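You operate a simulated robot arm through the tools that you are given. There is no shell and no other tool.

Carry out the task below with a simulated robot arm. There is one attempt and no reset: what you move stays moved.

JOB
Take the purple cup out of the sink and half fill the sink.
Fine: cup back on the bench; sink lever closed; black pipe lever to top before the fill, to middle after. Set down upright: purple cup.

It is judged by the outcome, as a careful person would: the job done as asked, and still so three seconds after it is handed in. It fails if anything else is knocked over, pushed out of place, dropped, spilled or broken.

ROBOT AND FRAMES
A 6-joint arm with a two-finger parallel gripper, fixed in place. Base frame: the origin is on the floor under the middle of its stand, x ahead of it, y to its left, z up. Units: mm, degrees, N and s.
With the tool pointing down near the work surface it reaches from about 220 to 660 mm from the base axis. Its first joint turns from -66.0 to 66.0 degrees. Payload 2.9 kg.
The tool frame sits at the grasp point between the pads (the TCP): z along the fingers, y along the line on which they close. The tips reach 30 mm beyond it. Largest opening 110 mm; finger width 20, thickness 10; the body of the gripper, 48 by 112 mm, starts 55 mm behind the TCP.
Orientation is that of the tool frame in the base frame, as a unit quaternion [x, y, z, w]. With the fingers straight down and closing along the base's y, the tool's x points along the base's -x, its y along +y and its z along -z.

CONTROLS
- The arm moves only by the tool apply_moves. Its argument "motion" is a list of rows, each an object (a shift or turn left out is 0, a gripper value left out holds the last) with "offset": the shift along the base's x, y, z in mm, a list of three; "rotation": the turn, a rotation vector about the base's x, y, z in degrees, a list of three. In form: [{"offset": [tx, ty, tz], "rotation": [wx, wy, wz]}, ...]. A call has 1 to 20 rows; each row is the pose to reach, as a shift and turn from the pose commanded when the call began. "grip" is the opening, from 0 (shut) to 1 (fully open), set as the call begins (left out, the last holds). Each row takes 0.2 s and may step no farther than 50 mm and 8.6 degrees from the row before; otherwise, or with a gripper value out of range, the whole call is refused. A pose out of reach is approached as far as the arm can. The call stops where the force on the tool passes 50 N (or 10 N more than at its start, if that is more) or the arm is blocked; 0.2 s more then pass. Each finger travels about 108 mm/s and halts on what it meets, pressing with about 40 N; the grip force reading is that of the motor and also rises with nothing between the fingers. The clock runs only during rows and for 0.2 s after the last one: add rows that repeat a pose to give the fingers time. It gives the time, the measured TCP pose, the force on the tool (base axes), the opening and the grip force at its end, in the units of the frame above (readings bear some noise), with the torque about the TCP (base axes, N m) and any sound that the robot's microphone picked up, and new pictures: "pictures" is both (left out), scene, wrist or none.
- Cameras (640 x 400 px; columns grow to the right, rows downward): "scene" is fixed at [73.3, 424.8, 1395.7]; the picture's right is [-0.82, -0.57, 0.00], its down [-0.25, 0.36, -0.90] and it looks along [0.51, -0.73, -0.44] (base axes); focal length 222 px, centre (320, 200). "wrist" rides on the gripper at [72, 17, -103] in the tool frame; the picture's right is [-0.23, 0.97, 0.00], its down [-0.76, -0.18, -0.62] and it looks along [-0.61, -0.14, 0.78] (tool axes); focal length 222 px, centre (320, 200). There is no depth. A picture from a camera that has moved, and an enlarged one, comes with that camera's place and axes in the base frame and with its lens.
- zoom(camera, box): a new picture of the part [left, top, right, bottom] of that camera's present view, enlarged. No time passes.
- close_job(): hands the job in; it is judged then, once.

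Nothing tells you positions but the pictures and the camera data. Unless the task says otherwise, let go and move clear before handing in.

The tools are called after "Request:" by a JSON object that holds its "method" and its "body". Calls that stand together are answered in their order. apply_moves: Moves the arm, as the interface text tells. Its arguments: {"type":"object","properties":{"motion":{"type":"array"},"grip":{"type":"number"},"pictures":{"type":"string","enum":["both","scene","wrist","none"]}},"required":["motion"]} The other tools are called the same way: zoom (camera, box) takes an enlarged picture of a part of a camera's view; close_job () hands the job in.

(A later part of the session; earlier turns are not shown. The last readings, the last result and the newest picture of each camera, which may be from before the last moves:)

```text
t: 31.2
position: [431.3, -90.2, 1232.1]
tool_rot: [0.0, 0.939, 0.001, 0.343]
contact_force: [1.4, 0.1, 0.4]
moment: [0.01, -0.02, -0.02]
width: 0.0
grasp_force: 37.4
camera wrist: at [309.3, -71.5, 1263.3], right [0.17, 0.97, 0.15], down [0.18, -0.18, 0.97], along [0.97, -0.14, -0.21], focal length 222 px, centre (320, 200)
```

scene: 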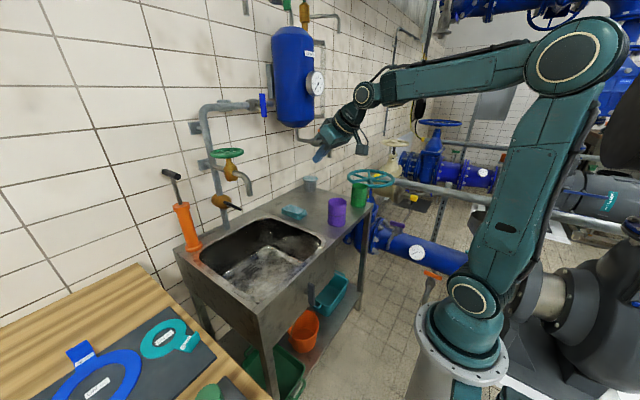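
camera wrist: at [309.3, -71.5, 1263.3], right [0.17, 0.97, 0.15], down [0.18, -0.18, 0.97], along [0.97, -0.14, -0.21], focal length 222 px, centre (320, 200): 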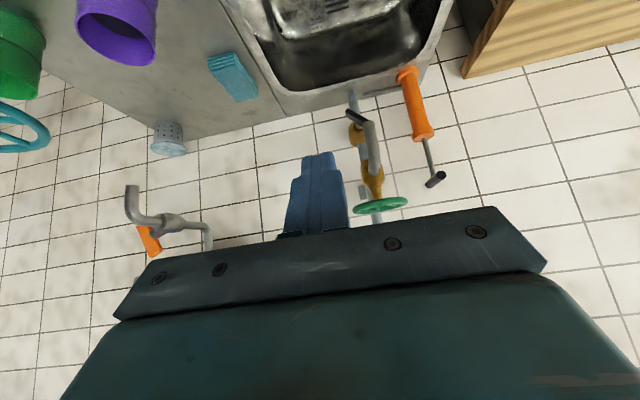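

The purple cup stands well on the bench, and the tap, green wheel and black lever are now in view. I'll zoom in on them.

Request:
{"method": "zoom", "body": {"camera": "wrist", "box": [320, 80, 460, 220]}}

Request:
{"method": "zoom", "body": {"camera": "wrist", "box": [335, 80, 405, 140]}}

Request:
{"method": "zoom", "body": {"camera": "wrist", "box": [230, 0, 470, 120]}}

Request:
{"method": "zoom", "body": {"camera": "scene", "box": [190, 135, 270, 225]}}

```text
2.86 times, centred on (390, 150) of wrist
camera zoom: at [309.3, -71.5, 1263.3], right [0.17, 0.97, 0.15], down [0.18, -0.18, 0.97], along [0.97, -0.14, -0.21], focal length 635 px, centre (120, 343)
```

zoom: 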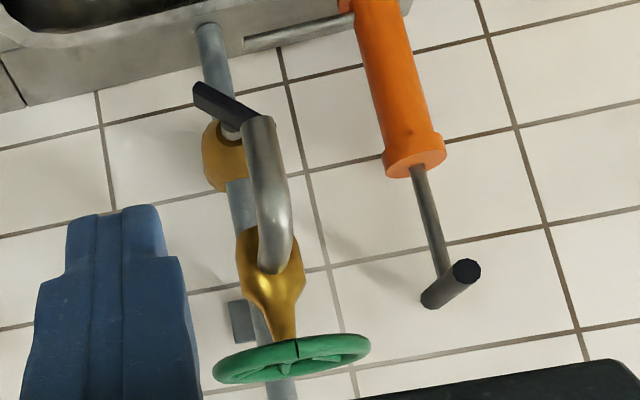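

```text
6.67 times, centred on (370, 110) of wrist
camera zoom: at [309.3, -71.5, 1263.3], right [0.17, 0.97, 0.15], down [0.18, -0.18, 0.97], along [0.97, -0.14, -0.21], focal length 1481 px, centre (-13, 800)
```

zoom: 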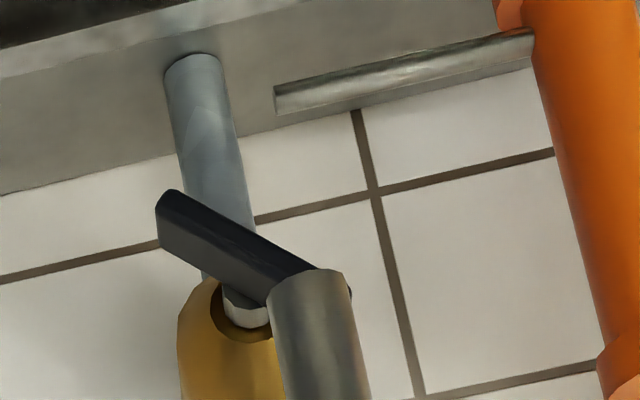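

```text
2.67 times, centred on (350, 60) of wrist
camera zoom: at [309.3, -71.5, 1263.3], right [0.17, 0.97, 0.15], down [0.18, -0.18, 0.97], along [0.97, -0.14, -0.21], focal length 592 px, centre (240, 573)
```

zoom: 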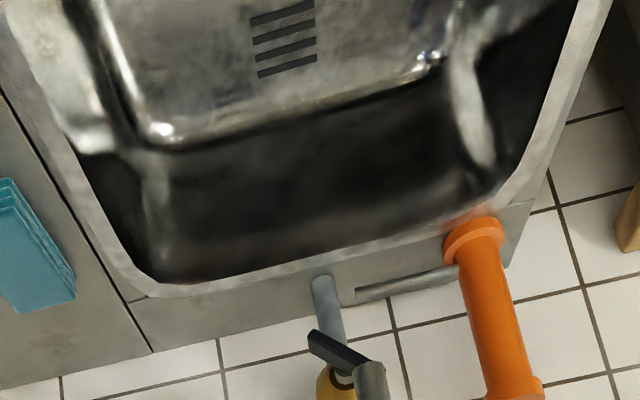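

```text
4.44 times, centred on (230, 180) of scene
camera zoom: at [73.2, 424.8, 1395.7], right [-0.82, -0.57, 0.0], down [-0.25, 0.36, -0.9], along [0.51, -0.73, -0.44], focal length 989 px, centre (720, 289)
```

zoom: 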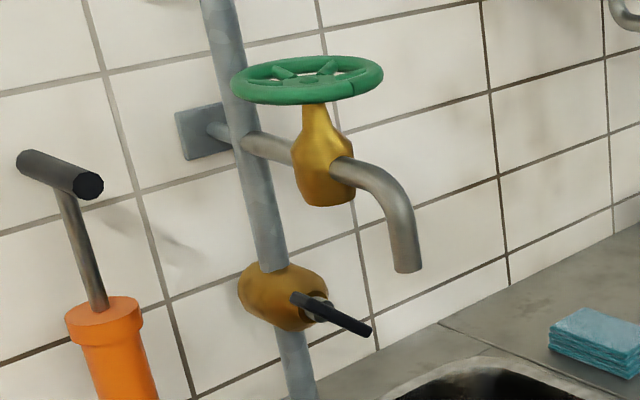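

The black lever's hub is at about (800, -20, 984), its lower-right end at about (786, -46, 959), and the spout tip at about (688, -18, 1058). I'll bring the camera closer on the right-hand side to see the lever properly.

Request:
{"method": "apply_moves", "body": {"motion": [{"offset": [20, -20, -20], "rotation": [0, -2, 0]}, {"offset": [55, -47, -50], "rotation": [0, -4, 0]}, {"offset": [90, -47, -80], "rotation": [0, -6, 0]}, {"offset": [125, -47, -110], "rotation": [0, -8, 0]}, {"offset": [160, -47, -140], "rotation": [0, -10, 0]}, {"offset": [195, -47, -170], "rotation": [0, -10, 0]}, {"offset": [225, -47, -195], "rotation": [0, -10, 0]}, {"offset": [244, -47, -208], "rotation": [0, -10, 0]}]}}

Request:
{"method": "zoom", "body": {"camera": "wrist", "box": [340, 60, 500, 220]}}

```text
refused: row 2 steps farther than a row can; nothing moved
```

```text
2.50 times, centred on (420, 140) of wrist
camera zoom: at [309.3, -71.5, 1263.3], right [0.17, 0.97, 0.15], down [0.18, -0.18, 0.97], along [0.97, -0.14, -0.21], focal length 555 px, centre (70, 350)
```

zoom: 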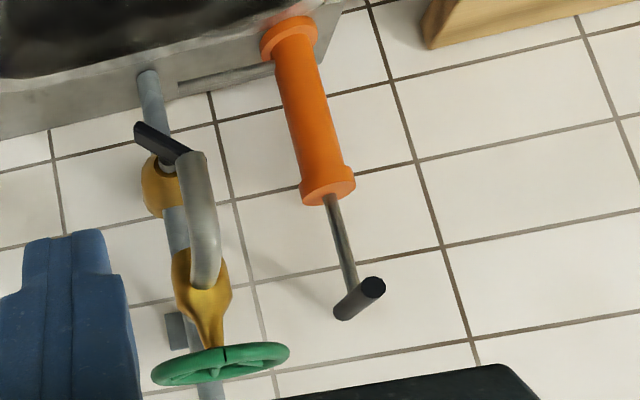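

Request:
{"method": "apply_moves", "body": {"motion": [{"offset": [20, -15, -20], "rotation": [0, -2, 0]}, {"offset": [50, -30, -46], "rotation": [0, -4, 0]}, {"offset": [84, -40, -75], "rotation": [0, -6, 0]}, {"offset": [118, -47, -105], "rotation": [0, -8, 0]}, {"offset": [152, -47, -135], "rotation": [0, -10, 0]}, {"offset": [186, -47, -165], "rotation": [0, -10, 0]}, {"offset": [220, -47, -192], "rotation": [0, -10, 0]}, {"offset": [244, -47, -208], "rotation": [0, -10, 0]}]}}

Request:
{"method": "zoom", "body": {"camera": "wrist", "box": [340, 60, 500, 220]}}

```text
t: 33.0
position: [676.8, -137.1, 1024.8]
tool_rot: [0.0, 0.906, 0.001, 0.424]
contact_force: [0.2, -0.3, 0.6]
moment: [0.0, 0.0, 0.03]
width: 0.0
grasp_force: 37.5
camera wrist: at [551.1, -119.0, 1034.5], right [0.14, 0.97, 0.17], down [0.01, -0.18, 0.98], along [0.99, -0.14, -0.03], focal length 222 px, centre (320, 200)
```

scene: 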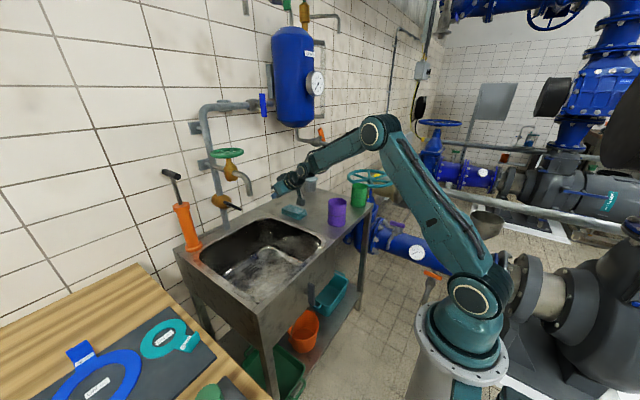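
wrist: 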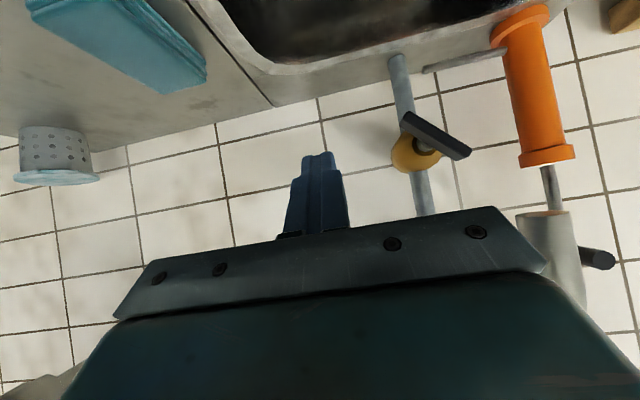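

```text
2.50 times, centred on (420, 140) of wrist
camera zoom: at [551.1, -119.0, 1034.5], right [0.14, 0.97, 0.17], down [0.01, -0.18, 0.98], along [0.99, -0.14, -0.03], focal length 555 px, centre (70, 350)
```

zoom: 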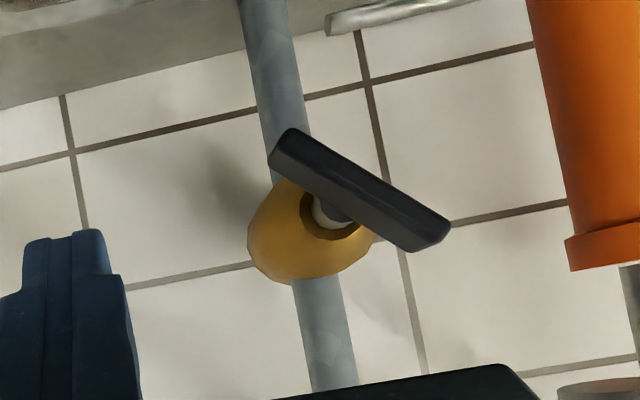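

The lever is a bar on a hub that faces me. I'll zoom in tighter for its exact shape and any asymmetry.

Request:
{"method": "zoom", "body": {"camera": "wrist", "box": [390, 90, 490, 180]}}

Request:
{"method": "zoom", "body": {"camera": "scene", "box": [210, 190, 250, 215]}}

```text
4.44 times, centred on (440, 135) of wrist
camera zoom: at [551.1, -119.0, 1034.5], right [0.14, 0.97, 0.17], down [0.01, -0.18, 0.98], along [0.99, -0.14, -0.03], focal length 987 px, centre (-213, 489)
```

zoom: 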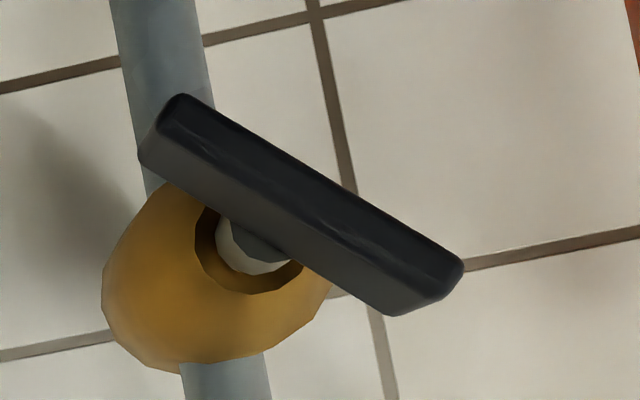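

```text
16.00 times, centred on (230, 202) of scene
camera zoom: at [73.3, 424.8, 1395.7], right [-0.82, -0.57, 0.0], down [-0.25, 0.36, -0.9], along [0.51, -0.73, -0.44], focal length 3559 px, centre (1760, 160)
```

zoom: 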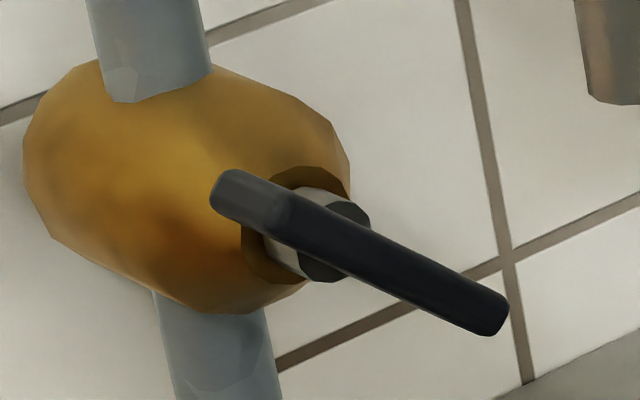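

The bar looks nearly symmetric about its hub. I'll check the tank label, gauge and surrounding pipework to work out how the water is supplied.

Request:
{"method": "zoom", "body": {"camera": "scene", "box": [290, 40, 340, 80]}}

Request:
{"method": "zoom", "body": {"camera": "scene", "box": [300, 60, 340, 105]}}

Request:
{"method": "zoom", "body": {"camera": "scene", "box": [160, 80, 280, 260]}}

Request:
{"method": "zoom", "body": {"camera": "scene", "box": [250, 0, 350, 60]}}

Request:
{"method": "zoom", "body": {"camera": "wrist", "box": [400, 0, 640, 150]}}

```text
10.00 times, centred on (315, 60) of scene
camera zoom: at [73.3, 424.8, 1395.7], right [-0.82, -0.57, 0.0], down [-0.25, 0.36, -0.9], along [0.51, -0.73, -0.44], focal length 2225 px, centre (370, 1600)
```

zoom: 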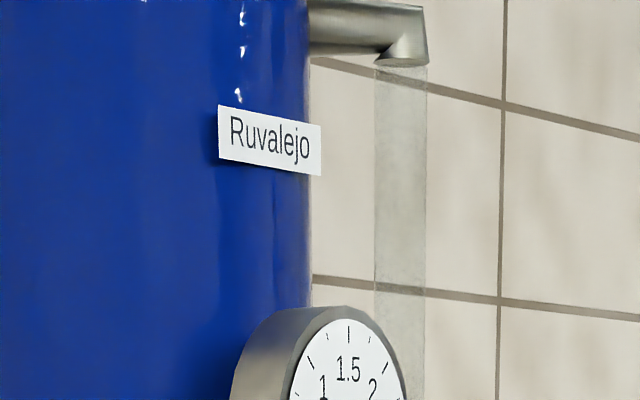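

```text
8.89 times, centred on (320, 82) of scene
camera zoom: at [73.3, 424.8, 1395.7], right [-0.82, -0.57, 0.0], down [-0.25, 0.36, -0.9], along [0.51, -0.73, -0.44], focal length 1977 px, centre (320, 1244)
```

zoom: 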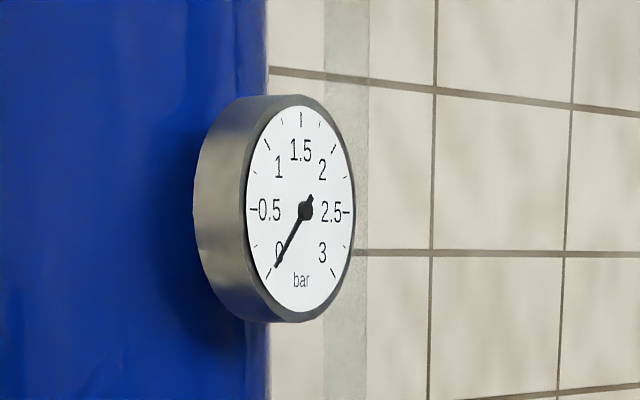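

```text
2.22 times, centred on (220, 170) of scene
camera zoom: at [73.3, 424.8, 1395.7], right [-0.82, -0.57, 0.0], down [-0.25, 0.36, -0.9], along [0.51, -0.73, -0.44], focal length 494 px, centre (542, 267)
```

zoom: 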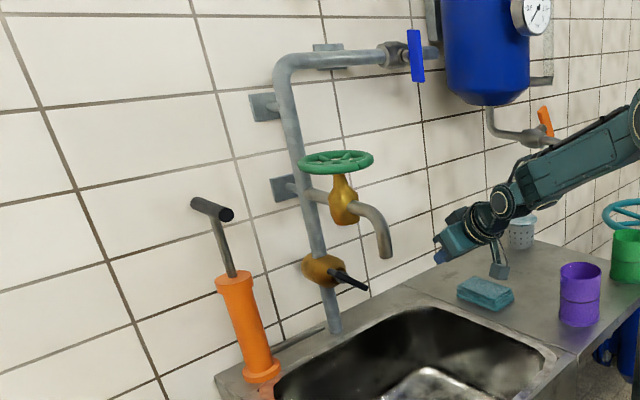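

```text
6.40 times, centred on (300, 30) of scene
camera zoom: at [73.3, 424.8, 1395.7], right [-0.82, -0.57, 0.0], down [-0.25, 0.36, -0.9], along [0.51, -0.73, -0.44], focal length 1424 px, centre (448, 1288)
```

zoom: 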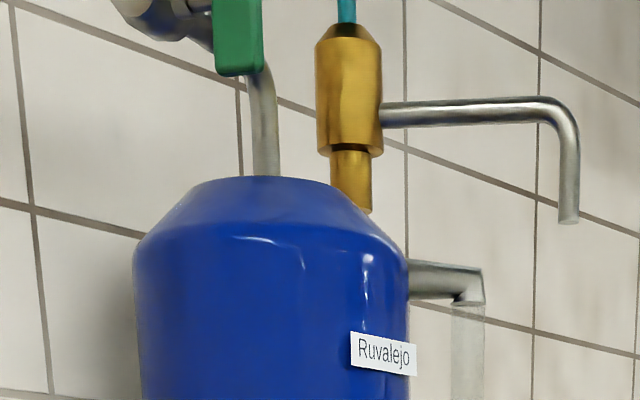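

```text
2.67 times, centred on (520, 75) of wrist
camera zoom: at [551.1, -119.0, 1034.5], right [0.14, 0.97, 0.17], down [0.01, -0.18, 0.98], along [0.99, -0.14, -0.03], focal length 592 px, centre (-213, 533)
```

zoom: 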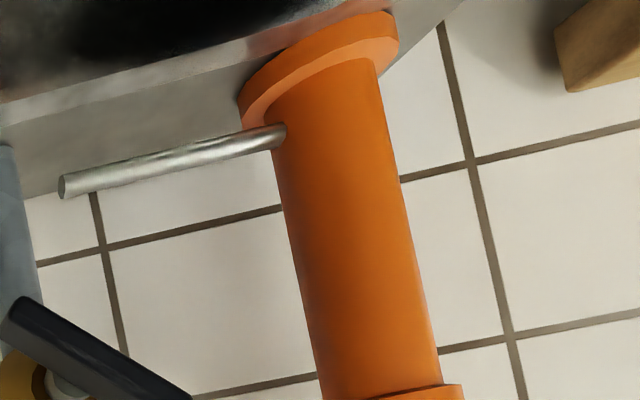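

The supply runs up the pipe past the black valve to the green-wheel tap, and the blue and orange valves at the tank look shut. I'll bring the closed fingers level, pointing at the wall, to the right of the black lever.

Request:
{"method": "apply_moves", "body": {"motion": [{"offset": [0, 0, -10], "rotation": [0, -8, 0]}, {"offset": [0, 0, -25], "rotation": [0, -16, 0]}, {"offset": [0, 0, -40], "rotation": [0, -24, 0]}, {"offset": [0, 0, -55], "rotation": [0, -32, 0]}, {"offset": [0, 0, -70], "rotation": [0, -40, 0]}]}}

Request:
{"method": "zoom", "body": {"camera": "wrist", "box": [300, 0, 640, 220]}}

```text
t: 34.2
position: [675.4, -136.4, 954.1]
tool_rot: [0.0, 0.705, 0.0, 0.709]
contact_force: [-0.2, -0.1, -1.0]
moment: [0.02, 0.02, 0.06]
width: 0.1
grasp_force: 37.8
camera wrist: at [573.2, -118.0, 880.0], right [0.0, 0.97, 0.23], down [-0.63, -0.18, 0.76], along [0.78, -0.14, 0.61], focal length 222 px, centre (320, 200)
```

scene: 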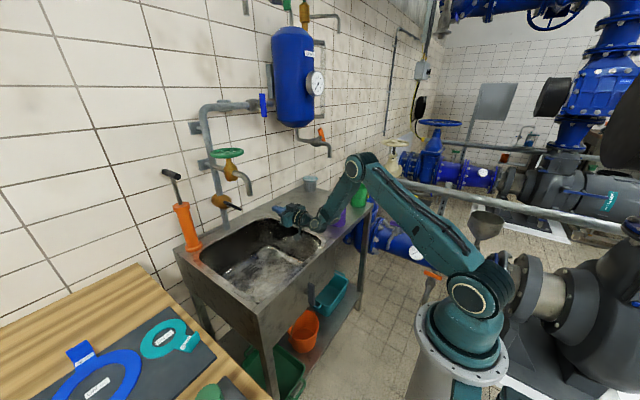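
wrist: 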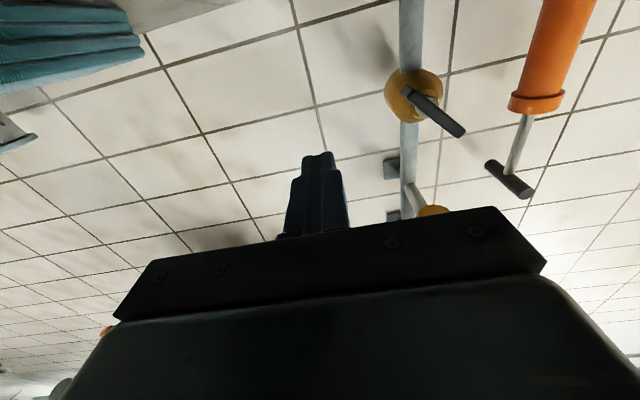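

```text
1.82 times, centred on (470, 110) of wrist
camera zoom: at [573.2, -118.0, 880.0], right [0.0, 0.97, 0.23], down [-0.63, -0.18, 0.76], along [0.78, -0.14, 0.61], focal length 404 px, centre (47, 364)
```

zoom: 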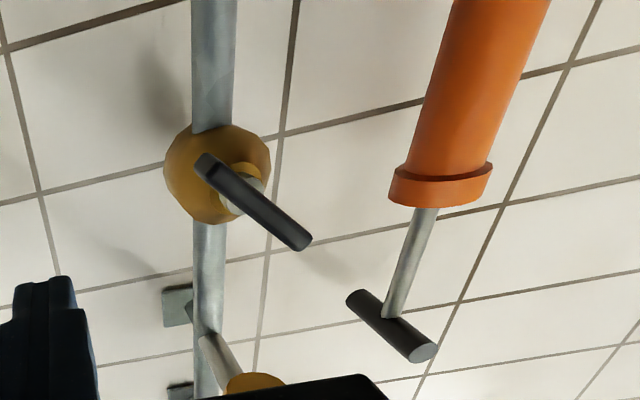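

The tool is level and the lever's middle sits at about (801, -21, 983). I'll move so the fingertips are just below the lever's right end, with the wrist kept off to the right of the spout.

Request:
{"method": "apply_moves", "body": {"motion": [{"offset": [12, 22, -12], "rotation": [0, 0, 0]}, {"offset": [30, 45, -24], "rotation": [0, 0, 5]}, {"offset": [50, 60, -34], "rotation": [0, 0, 10]}, {"offset": [75, 66, -39], "rotation": [0, 0, 15]}]}}

Request:
{"method": "zoom", "body": {"camera": "wrist", "box": [240, 0, 500, 220]}}

Request:
{"method": "zoom", "body": {"camera": "scene", "box": [190, 150, 350, 260]}}

```text
t: 35.2
position: [750.9, -70.7, 915.7]
tool_rot: [-0.093, 0.7, 0.093, 0.702]
contact_force: [0.5, 1.2, -1.1]
moment: [-0.03, 0.0, -0.01]
width: 0.1
grasp_force: 38.3
camera wrist: at [646.6, -79.9, 841.8], right [-0.25, 0.94, 0.23], down [-0.56, -0.33, 0.76], along [0.79, 0.07, 0.61], focal length 222 px, centre (320, 200)
```

scene: 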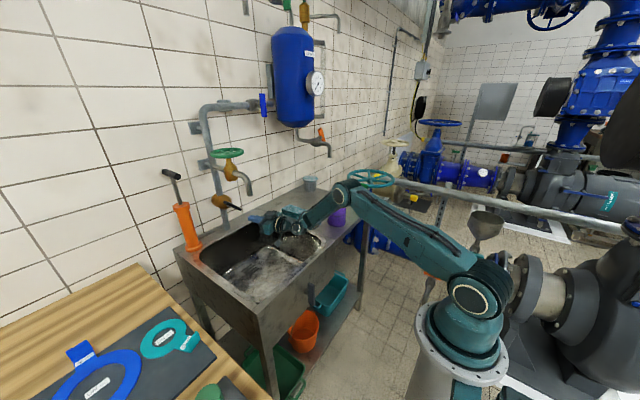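
wrist: 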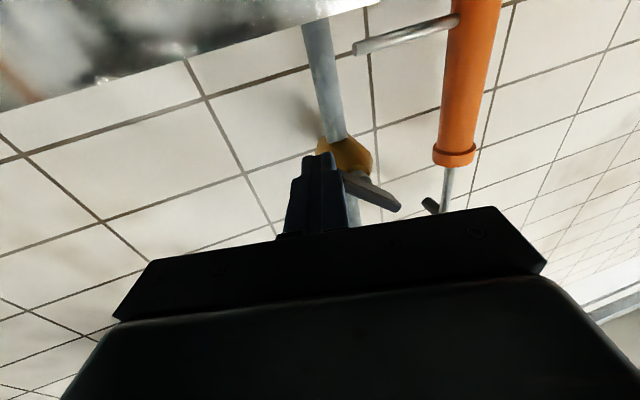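

```text
1.82 times, centred on (370, 110) of wrist
camera zoom: at [646.6, -79.9, 841.8], right [-0.25, 0.94, 0.23], down [-0.56, -0.33, 0.76], along [0.79, 0.07, 0.61], focal length 404 px, centre (229, 364)
```

zoom: 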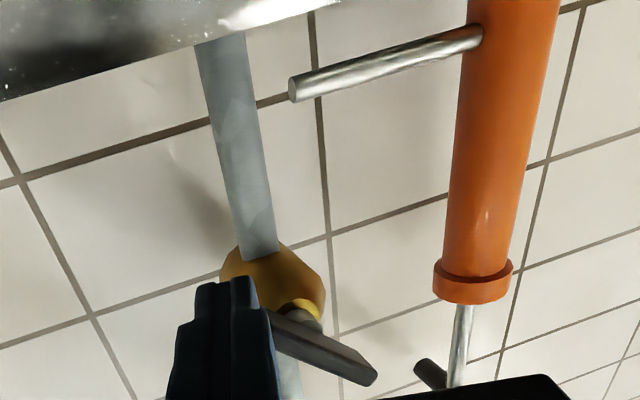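

```text
3.64 times, centred on (270, 205) of scene
camera zoom: at [73.2, 424.8, 1395.7], right [-0.82, -0.57, 0.0], down [-0.25, 0.36, -0.9], along [0.51, -0.73, -0.44], focal length 809 px, centre (502, 182)
```

zoom: 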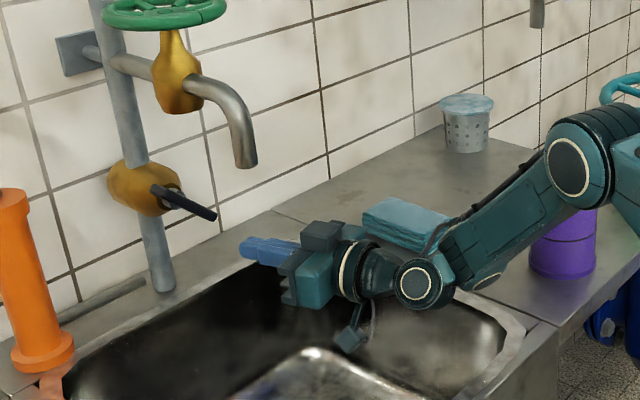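

The fingertips are just below and to the right of the lever end. I'll slide forward under it.

Request:
{"method": "apply_moves", "body": {"motion": [{"offset": [12, 6, 3]}, {"offset": [22, 11, 6]}, {"offset": [32, 16, 9]}]}}

Request:
{"method": "zoom", "body": {"camera": "wrist", "box": [260, 80, 440, 220]}}

Request:
{"method": "zoom", "body": {"camera": "scene", "box": [200, 180, 280, 240]}}

```text
t: 36.0
position: [781.8, -54.3, 924.5]
tool_rot: [-0.092, 0.701, 0.092, 0.701]
contact_force: [0.1, 0.3, 0.4]
moment: [0.0, 0.01, 0.0]
width: 0.0
grasp_force: 37.6
camera wrist: at [678.5, -64.0, 850.5], right [-0.25, 0.94, 0.23], down [-0.56, -0.33, 0.76], along [0.79, 0.07, 0.61], focal length 222 px, centre (320, 200)
```

scene: 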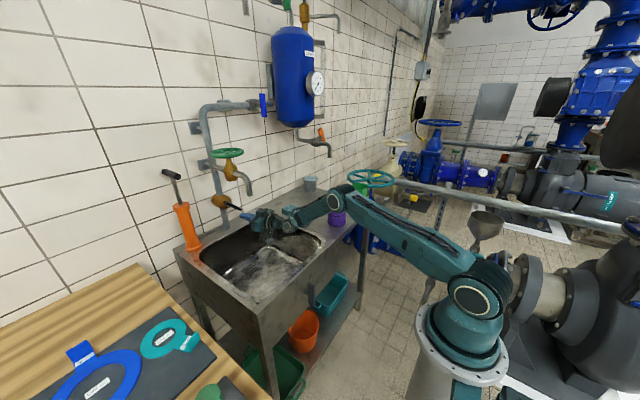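
wrist: 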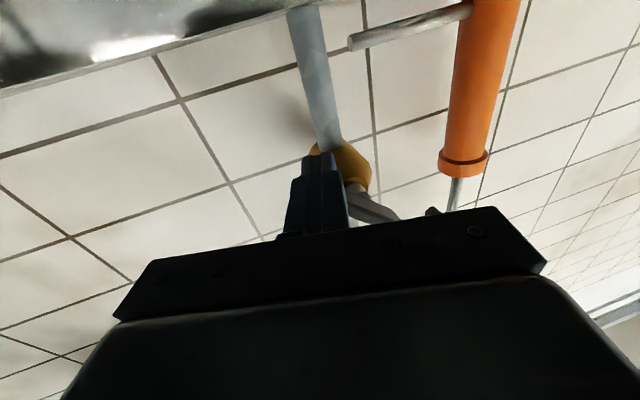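

```text
2.86 times, centred on (350, 150) of wrist
camera zoom: at [678.5, -64.0, 850.5], right [-0.25, 0.94, 0.23], down [-0.56, -0.33, 0.76], along [0.79, 0.07, 0.61], focal length 635 px, centre (234, 343)
```

zoom: 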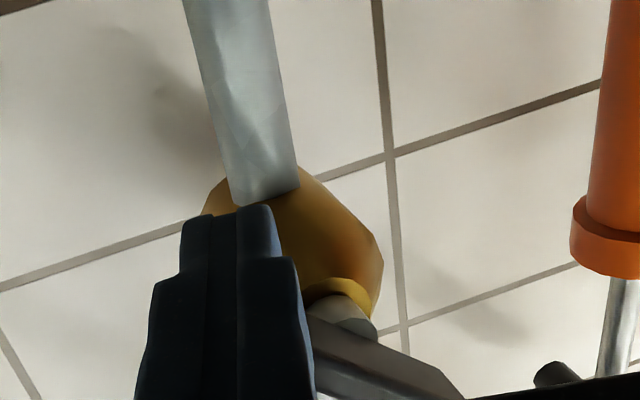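

```text
6.67 times, centred on (240, 210) of scene
camera zoom: at [73.3, 424.8, 1395.7], right [-0.82, -0.57, 0.0], down [-0.25, 0.36, -0.9], along [0.51, -0.73, -0.44], focal length 1483 px, centre (853, 133)
```

zoom: 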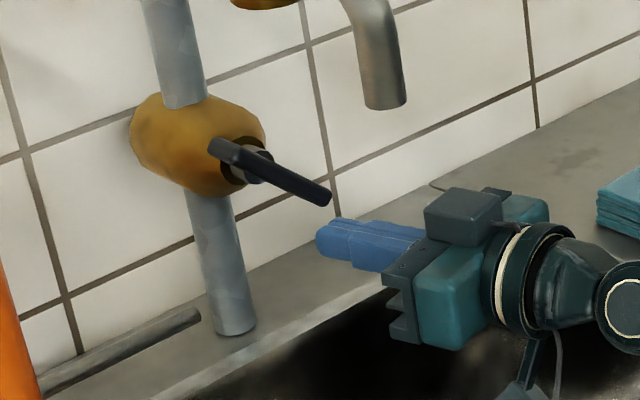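

The fingertip is right beneath the lever's right end. I'll push up in small steps and watch the force.

Request:
{"method": "apply_moves", "body": {"motion": [{"offset": [0, 2, 5]}, {"offset": [0, 4, 10]}, {"offset": [0, 4, 15]}], "pictures": "none"}}

Request:
{"method": "apply_moves", "body": {"motion": [{"offset": [0, 0, 4]}, {"offset": [0, 0, 8]}], "pictures": "none"}}

```text
t: 36.8
position: [783.3, -51.6, 937.9]
tool_rot: [-0.092, 0.702, 0.092, 0.701]
contact_force: [2.1, -1.0, -4.0]
moment: [0.0, 0.07, -0.07]
width: 0.1
grasp_force: 37.4
```

```text
t: 37.4
position: [782.3, -51.7, 946.7]
tool_rot: [-0.092, 0.7, 0.092, 0.702]
contact_force: [-3.6, -5.6, -7.3]
moment: [0.05, 0.19, -0.18]
width: 0.0
grasp_force: 37.8
```

Request:
{"method": "apply_moves", "body": {"motion": [{"offset": [0, 0, 4]}, {"offset": [0, 0, 8]}], "pictures": "scene"}}

Request:
{"method": "zoom", "body": {"camera": "scene", "box": [200, 180, 280, 240]}}

```text
t: 38.0
position: [782.5, -49.4, 957.0]
tool_rot: [-0.094, 0.698, 0.094, 0.703]
contact_force: [0.4, -1.1, -1.6]
moment: [0.0, 0.01, 0.01]
width: 0.0
grasp_force: 37.8
```

scene: 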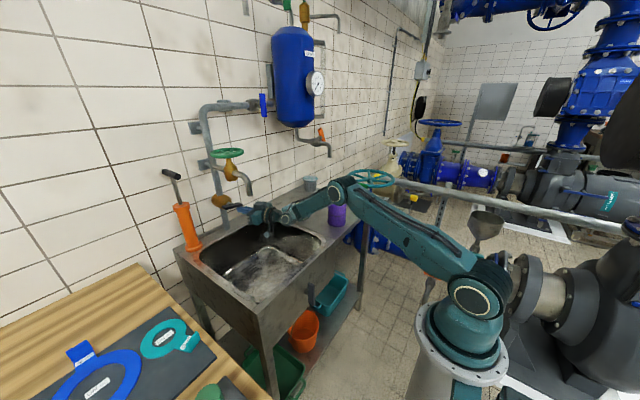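

```text
6.67 times, centred on (240, 210) of scene
camera zoom: at [73.3, 424.8, 1395.7], right [-0.82, -0.57, 0.0], down [-0.25, 0.36, -0.9], along [0.51, -0.73, -0.44], focal length 1483 px, centre (853, 133)
```

zoom: 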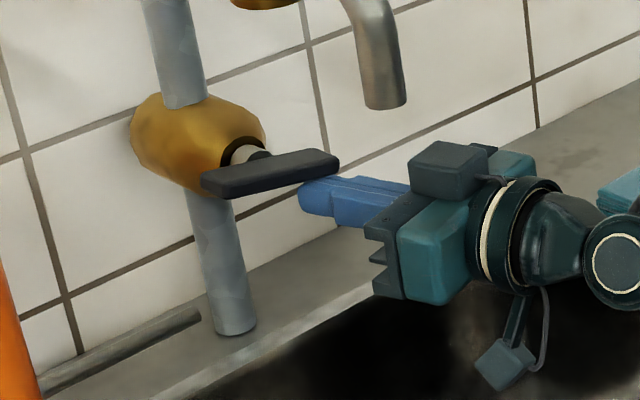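

The lever turned easily and is now close to level. I'll keep raising its right end towards the top in small steps.

Request:
{"method": "apply_moves", "body": {"motion": [{"offset": [0, 0, 4]}, {"offset": [0, 0, 8]}], "pictures": "none"}}

Request:
{"method": "apply_moves", "body": {"motion": [{"offset": [0, 1, 4]}, {"offset": [0, 2, 8]}], "pictures": "scene"}}

Request:
{"method": "zoom", "body": {"camera": "scene", "box": [200, 170, 280, 230]}}

```text
t: 38.6
position: [784.0, -51.6, 964.1]
tool_rot: [-0.092, 0.7, 0.092, 0.702]
contact_force: [-0.2, -0.4, -4.0]
moment: [-0.02, 0.04, -0.04]
width: 0.0
grasp_force: 37.4
```

```text
t: 39.2
position: [781.8, -49.3, 963.9]
tool_rot: [-0.091, 0.706, 0.091, 0.697]
contact_force: [3.8, -7.1, -24.9]
moment: [-0.02, 0.48, -0.04]
width: 0.0
grasp_force: 37.3
```

scene: 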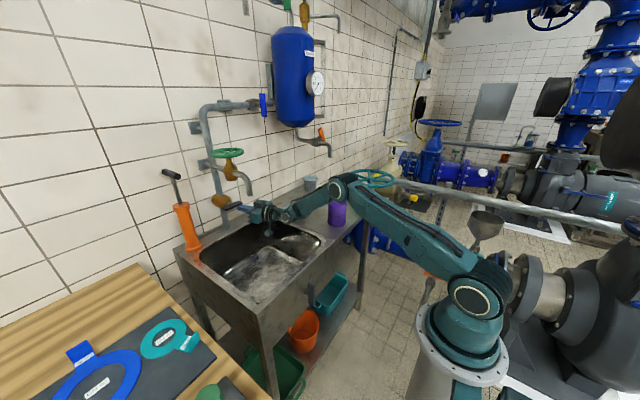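

```text
6.67 times, centred on (240, 200) of scene
camera zoom: at [74.0, 424.5, 1395.8], right [-0.82, -0.57, 0.0], down [-0.26, 0.36, -0.9], along [0.51, -0.73, -0.44], focal length 1483 px, centre (853, 200)
```

zoom: 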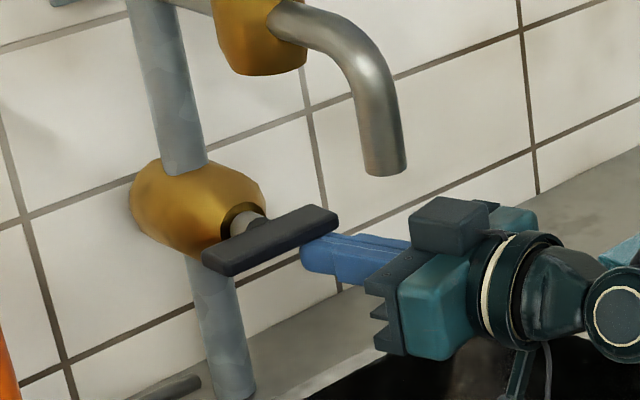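

At level the lever resists with about 25 N, which is either a stop or a stiff detent. I'll press slightly more to tell which.

Request:
{"method": "apply_moves", "body": {"motion": [{"offset": [0, 0, 3]}, {"offset": [0, 0, 5]}], "pictures": "scene"}}

Request:
{"method": "zoom", "body": {"camera": "scene", "box": [200, 170, 280, 230]}}

```text
t: 39.8
position: [780.3, -50.7, 963.9]
tool_rot: [-0.092, 0.708, 0.093, 0.694]
contact_force: [9.5, -8.7, -34.9]
moment: [-0.05, 0.69, -0.14]
width: 0.1
grasp_force: 38.1
```

scene: 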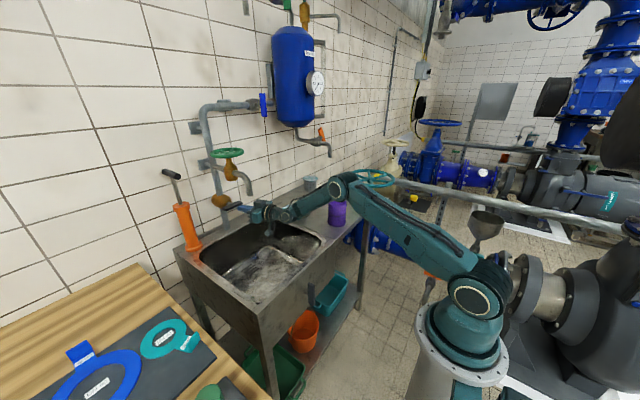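

```text
6.67 times, centred on (240, 200) of scene
camera zoom: at [74.4, 424.5, 1395.8], right [-0.82, -0.57, 0.0], down [-0.26, 0.36, -0.9], along [0.51, -0.73, -0.44], focal length 1483 px, centre (853, 200)
```

zoom: 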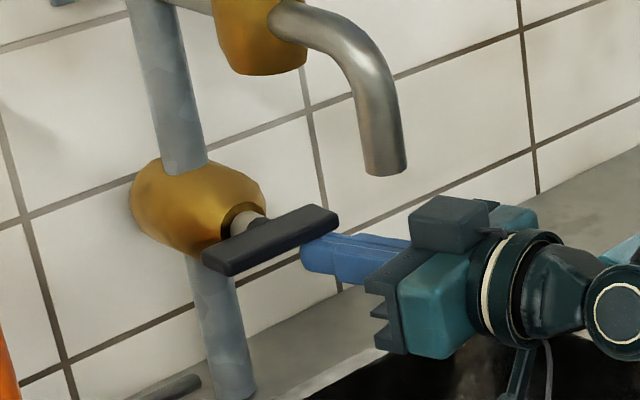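

The lever stops hard at level, so its starting diagonal was part-way through its travel. I'll back off, go above the right end and turn it the other way to find the other limit, watching the spout for flow.

Request:
{"method": "apply_moves", "body": {"motion": [{"offset": [0, 0, -10]}, {"offset": [0, -5, -25]}, {"offset": [0, -25, -30]}, {"offset": [0, -45, -20]}, {"offset": [0, -50, 10]}, {"offset": [0, -50, 35]}], "pictures": "none"}}

Request:
{"method": "apply_moves", "body": {"motion": [{"offset": [0, 15, 0]}, {"offset": [0, 30, 0]}, {"offset": [0, 42, 0]}]}}

Request:
{"method": "zoom", "body": {"camera": "scene", "box": [200, 170, 280, 230]}}

```text
t: 41.2
position: [783.0, -100.3, 1011.7]
tool_rot: [-0.093, 0.7, 0.094, 0.701]
contact_force: [0.5, -0.6, 0.5]
moment: [0.01, -0.02, 0.0]
width: 0.0
grasp_force: 37.4
```

```text
t: 42.0
position: [782.5, -57.3, 1010.1]
tool_rot: [-0.093, 0.7, 0.093, 0.701]
contact_force: [0.7, -0.1, -0.2]
moment: [-0.01, -0.01, -0.03]
width: 0.1
grasp_force: 38.0
camera wrist: at [678.6, -66.5, 936.4], right [-0.25, 0.94, 0.23], down [-0.56, -0.33, 0.76], along [0.79, 0.07, 0.61], focal length 222 px, centre (320, 200)
```

scene: 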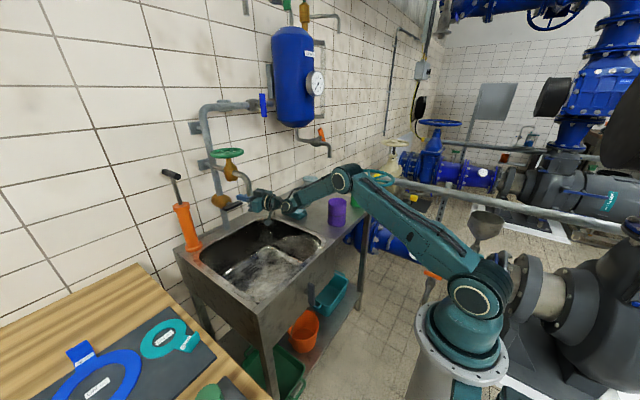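
wrist: 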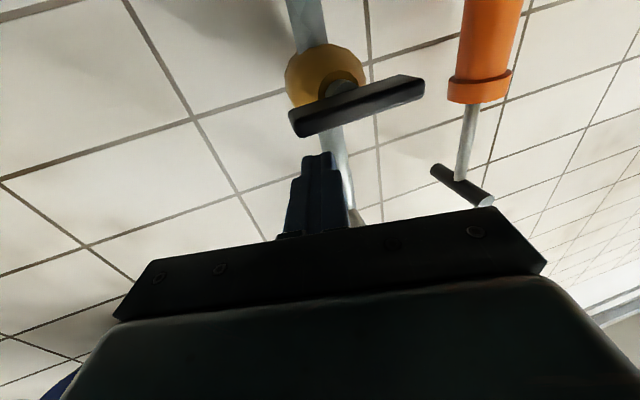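

```text
6.67 times, centred on (240, 200) of scene
camera zoom: at [73.3, 424.8, 1395.7], right [-0.82, -0.57, 0.0], down [-0.25, 0.36, -0.9], along [0.51, -0.73, -0.44], focal length 1483 px, centre (853, 200)
```

zoom: 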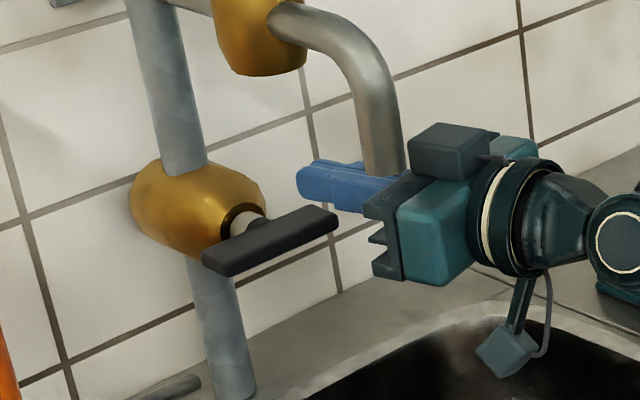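

The fingertip is above the lever's right end. I'll push it down in steps.

Request:
{"method": "apply_moves", "body": {"motion": [{"offset": [0, 0, -6]}, {"offset": [0, 0, -12]}, {"offset": [0, 0, -18]}, {"offset": [0, 0, -24]}], "pictures": "none"}}

Request:
{"method": "apply_moves", "body": {"motion": [{"offset": [0, 0, -5]}, {"offset": [0, 0, -10]}, {"offset": [0, 0, -15]}], "pictures": "scene"}}

Request:
{"method": "zoom", "body": {"camera": "scene", "box": [200, 170, 280, 230]}}

```text
t: 43.0
position: [783.0, -58.4, 987.9]
tool_rot: [-0.092, 0.7, 0.092, 0.702]
contact_force: [0.1, -3.6, 5.8]
moment: [0.08, -0.14, -0.07]
width: 0.1
grasp_force: 37.6
```

```text
t: 43.8
position: [782.5, -56.1, 970.3]
tool_rot: [-0.093, 0.701, 0.093, 0.701]
contact_force: [-0.6, 0.0, 3.1]
moment: [0.05, -0.1, -0.05]
width: 0.3
grasp_force: 37.5
```

scene: 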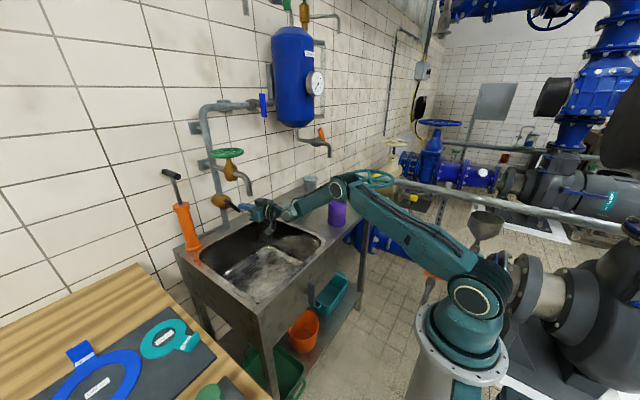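

```text
6.67 times, centred on (240, 200) of scene
camera zoom: at [73.2, 424.7, 1395.7], right [-0.82, -0.57, 0.0], down [-0.25, 0.36, -0.9], along [0.51, -0.73, -0.44], focal length 1483 px, centre (853, 200)
```

zoom: 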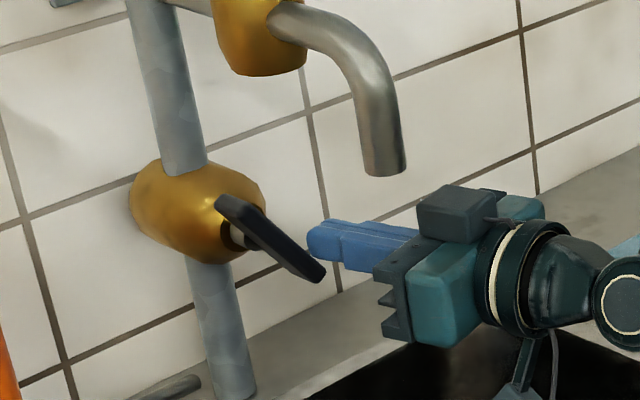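

The lever passes the 45-degree mark freely and nothing is flowing from the spout yet. I'll continue towards vertical by pushing its lower end sideways.

Request:
{"method": "apply_moves", "body": {"motion": [{"offset": [0, -18, 2]}, {"offset": [0, -24, -8]}, {"offset": [0, -24, -18]}], "pictures": "none"}}

Request:
{"method": "apply_moves", "body": {"motion": [{"offset": [0, 6, 0]}, {"offset": [0, 12, 0]}, {"offset": [0, 18, 0]}, {"offset": [0, 22, -1]}], "pictures": "scene"}}

Request:
{"method": "zoom", "body": {"camera": "scene", "box": [200, 170, 280, 230]}}

```text
t: 44.6
position: [782.5, -81.3, 954.3]
tool_rot: [-0.092, 0.7, 0.093, 0.702]
contact_force: [0.3, 0.4, 0.8]
moment: [0.0, 0.01, -0.01]
width: 0.1
grasp_force: 38.3
```

```text
t: 45.6
position: [783.0, -61.5, 950.9]
tool_rot: [-0.092, 0.702, 0.09, 0.701]
contact_force: [5.3, -5.5, -2.8]
moment: [-0.1, 0.05, -0.24]
width: 0.1
grasp_force: 37.9
```

scene: 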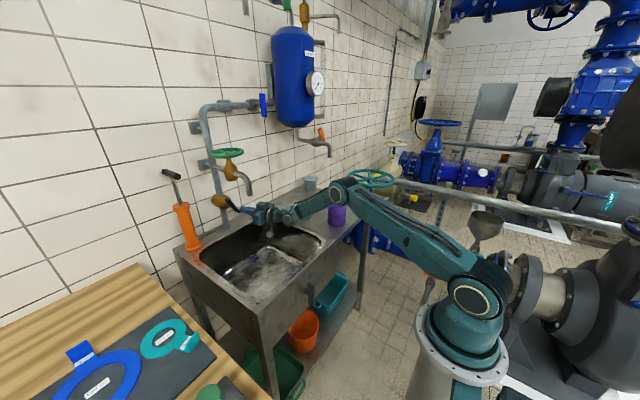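

```text
6.67 times, centred on (240, 200) of scene
camera zoom: at [73.5, 424.6, 1395.8], right [-0.82, -0.57, 0.0], down [-0.25, 0.36, -0.9], along [0.51, -0.73, -0.44], focal length 1483 px, centre (853, 200)
```

zoom: 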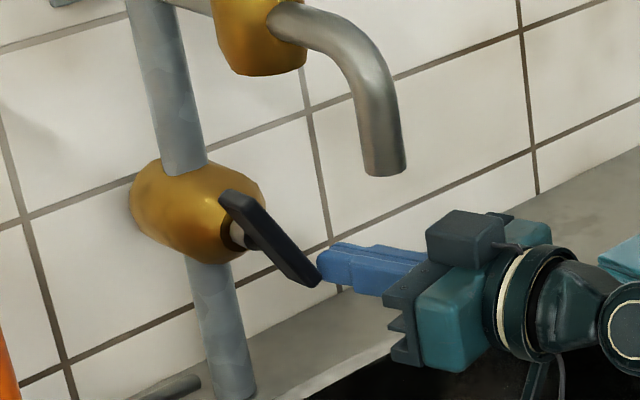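

Request:
{"method": "apply_moves", "body": {"motion": [{"offset": [0, 4, -1]}, {"offset": [0, 8, -2]}, {"offset": [0, 12, -2]}], "pictures": "scene"}}

Request:
{"method": "zoom", "body": {"camera": "scene", "box": [200, 170, 280, 230]}}

```text
t: 46.4
position: [782.4, -46.7, 952.9]
tool_rot: [-0.093, 0.7, 0.093, 0.702]
contact_force: [-0.8, -3.8, -1.6]
moment: [-0.06, 0.09, -0.07]
width: 0.1
grasp_force: 37.7
```

scene: 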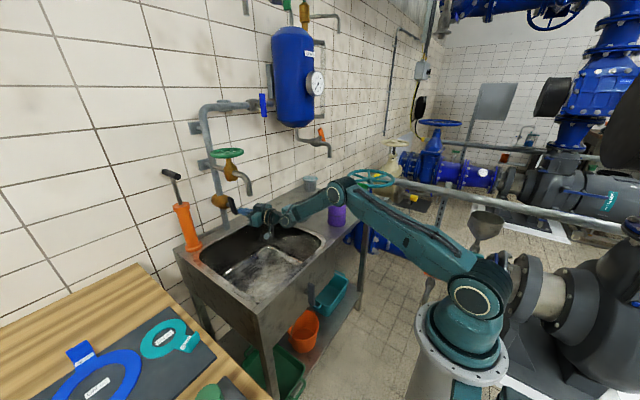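

```text
6.67 times, centred on (240, 200) of scene
camera zoom: at [73.3, 424.7, 1395.8], right [-0.82, -0.57, 0.0], down [-0.25, 0.36, -0.9], along [0.51, -0.73, -0.44], focal length 1483 px, centre (853, 200)
```

zoom: 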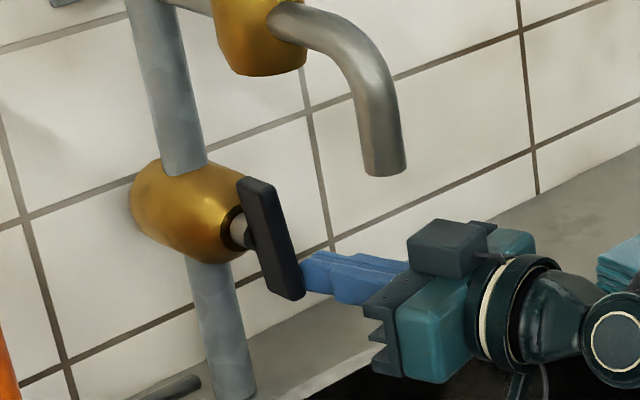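

Request:
{"method": "apply_moves", "body": {"motion": [{"offset": [0, 4, 0]}, {"offset": [0, 8, 0]}], "pictures": "scene"}}

Request:
{"method": "zoom", "body": {"camera": "scene", "box": [200, 170, 280, 230]}}

```text
t: 47.0
position: [781.9, -43.0, 951.1]
tool_rot: [-0.09, 0.7, 0.09, 0.702]
contact_force: [-3.8, -15.0, -0.2]
moment: [0.03, -0.01, -0.33]
width: 0.1
grasp_force: 37.2
```

scene: 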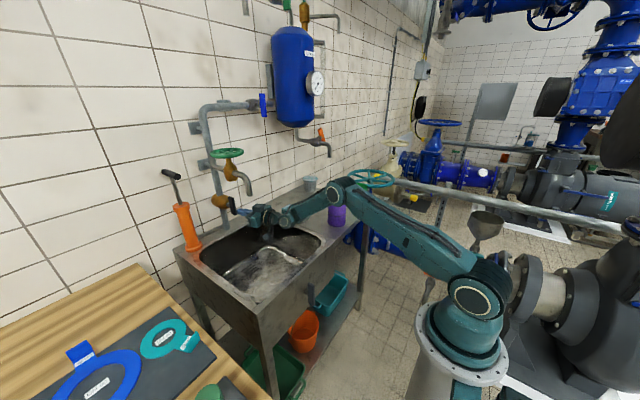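

```text
6.67 times, centred on (240, 200) of scene
camera zoom: at [73.2, 424.3, 1395.9], right [-0.82, -0.57, 0.0], down [-0.25, 0.36, -0.9], along [0.51, -0.73, -0.44], focal length 1483 px, centre (853, 200)
```

zoom: 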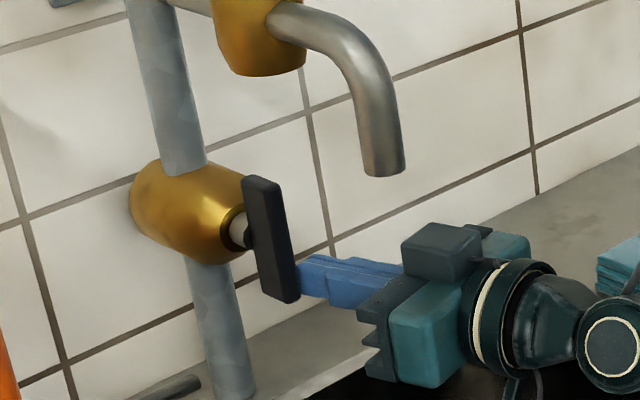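

The lever now stops at vertical with 15 N, so its travel runs from level to vertical and it began at the middle diagonal. I'll measure which side of the hub the handle extends on, to tell which end is the top.

Request:
{"method": "zoom", "body": {"camera": "scene", "box": [215, 190, 255, 220]}}

Request:
{"method": "zoom", "body": {"camera": "scene", "box": [190, 130, 270, 200]}}

```text
13.33 times, centred on (235, 205) of scene
camera zoom: at [73.2, 424.3, 1395.9], right [-0.82, -0.57, 0.0], down [-0.25, 0.36, -0.9], along [0.51, -0.73, -0.44], focal length 2966 px, centre (1453, 133)
```

zoom: 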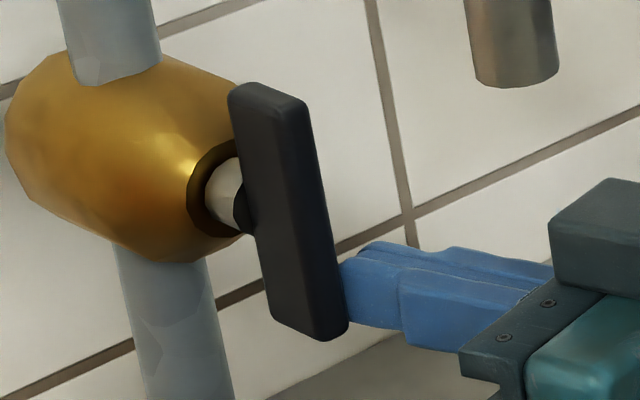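

```text
5.71 times, centred on (230, 165) of scene
camera zoom: at [73.2, 424.3, 1395.9], right [-0.82, -0.57, 0.0], down [-0.25, 0.36, -0.9], along [0.51, -0.73, -0.44], focal length 1271 px, centre (834, 400)
```

zoom: 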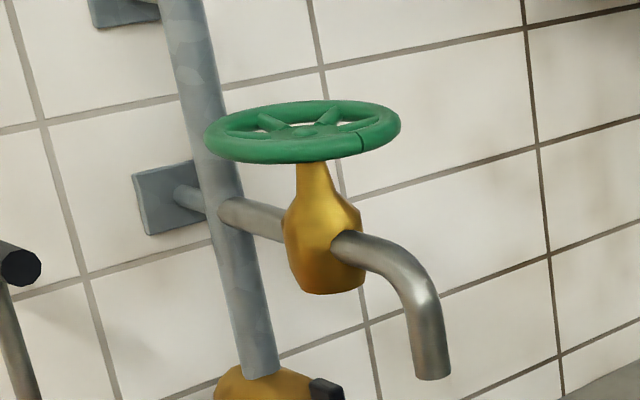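

The bar is symmetric. Pointing straight up, in line with the pipe, I take it to be at top, and no water flows yet, so the green wheel must be what opens the spout. With the lever at the top I'll back away and go look at the sink lever.

Request:
{"method": "apply_moves", "body": {"motion": [{"offset": [0, -12, 0]}, {"offset": [-35, -22, 5]}, {"offset": [-75, -32, 10]}, {"offset": [-115, -42, 15], "rotation": [0, 0, -5]}, {"offset": [-155, -42, 20], "rotation": [0, 0, -10]}, {"offset": [-195, -42, 30], "rotation": [0, 0, -15]}], "pictures": "none"}}

Request:
{"method": "apply_moves", "body": {"motion": [{"offset": [-20, 5, 20], "rotation": [0, 7.5, 0]}, {"offset": [-45, 10, 45], "rotation": [0, 15, 0]}, {"offset": [-75, 15, 65], "rotation": [0, 22.5, 0]}, {"offset": [-110, 20, 75], "rotation": [0, 30, 0]}, {"offset": [-145, 25, 75], "rotation": [0, 37.5, 0]}, {"offset": [-180, 30, 60], "rotation": [0, 45, 0]}, {"offset": [-215, 30, 30], "rotation": [0, 45, 0]}]}}

Request:
{"method": "zoom", "body": {"camera": "scene", "box": [190, 180, 330, 290]}}

```text
t: 48.4
position: [587.9, -79.0, 978.7]
tool_rot: [0.0, 0.707, -0.001, 0.707]
contact_force: [0.3, 0.3, 0.3]
moment: [0.01, 0.03, -0.01]
width: 0.1
grasp_force: 38.4
```

```text
t: 50.0
position: [373.9, -49.2, 1010.7]
tool_rot: [0.0, 0.924, 0.002, 0.382]
contact_force: [-0.8, -0.2, -0.3]
moment: [0.04, -0.02, -0.01]
width: 0.2
grasp_force: 37.6
camera wrist: at [250.6, -31.9, 1032.2], right [0.16, 0.97, 0.16], down [0.1, -0.18, 0.98], along [0.98, -0.14, -0.13], focal length 222 px, centre (320, 200)
```

scene: 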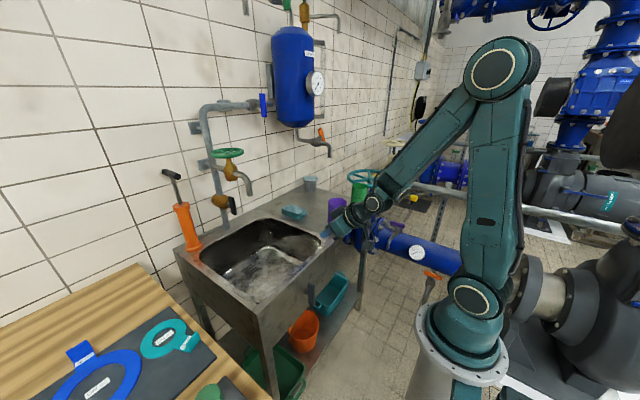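
wrist: 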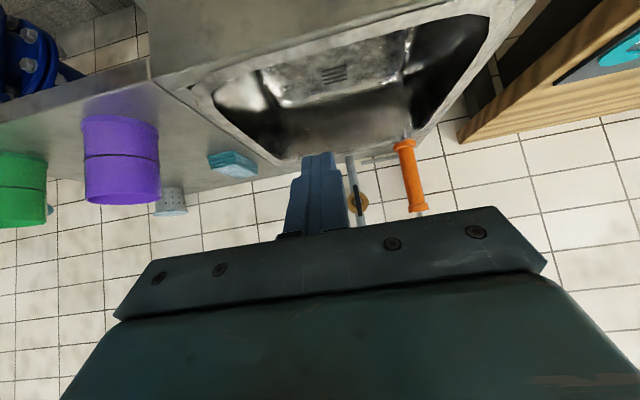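

```text
3.64 times, centred on (260, 235) of scene
camera zoom: at [73.2, 424.8, 1395.7], right [-0.82, -0.57, 0.0], down [-0.25, 0.36, -0.9], along [0.51, -0.73, -0.44], focal length 809 px, centre (538, 73)
```

zoom: 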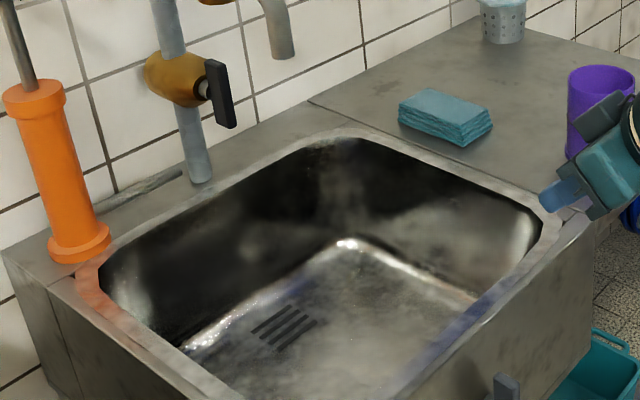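

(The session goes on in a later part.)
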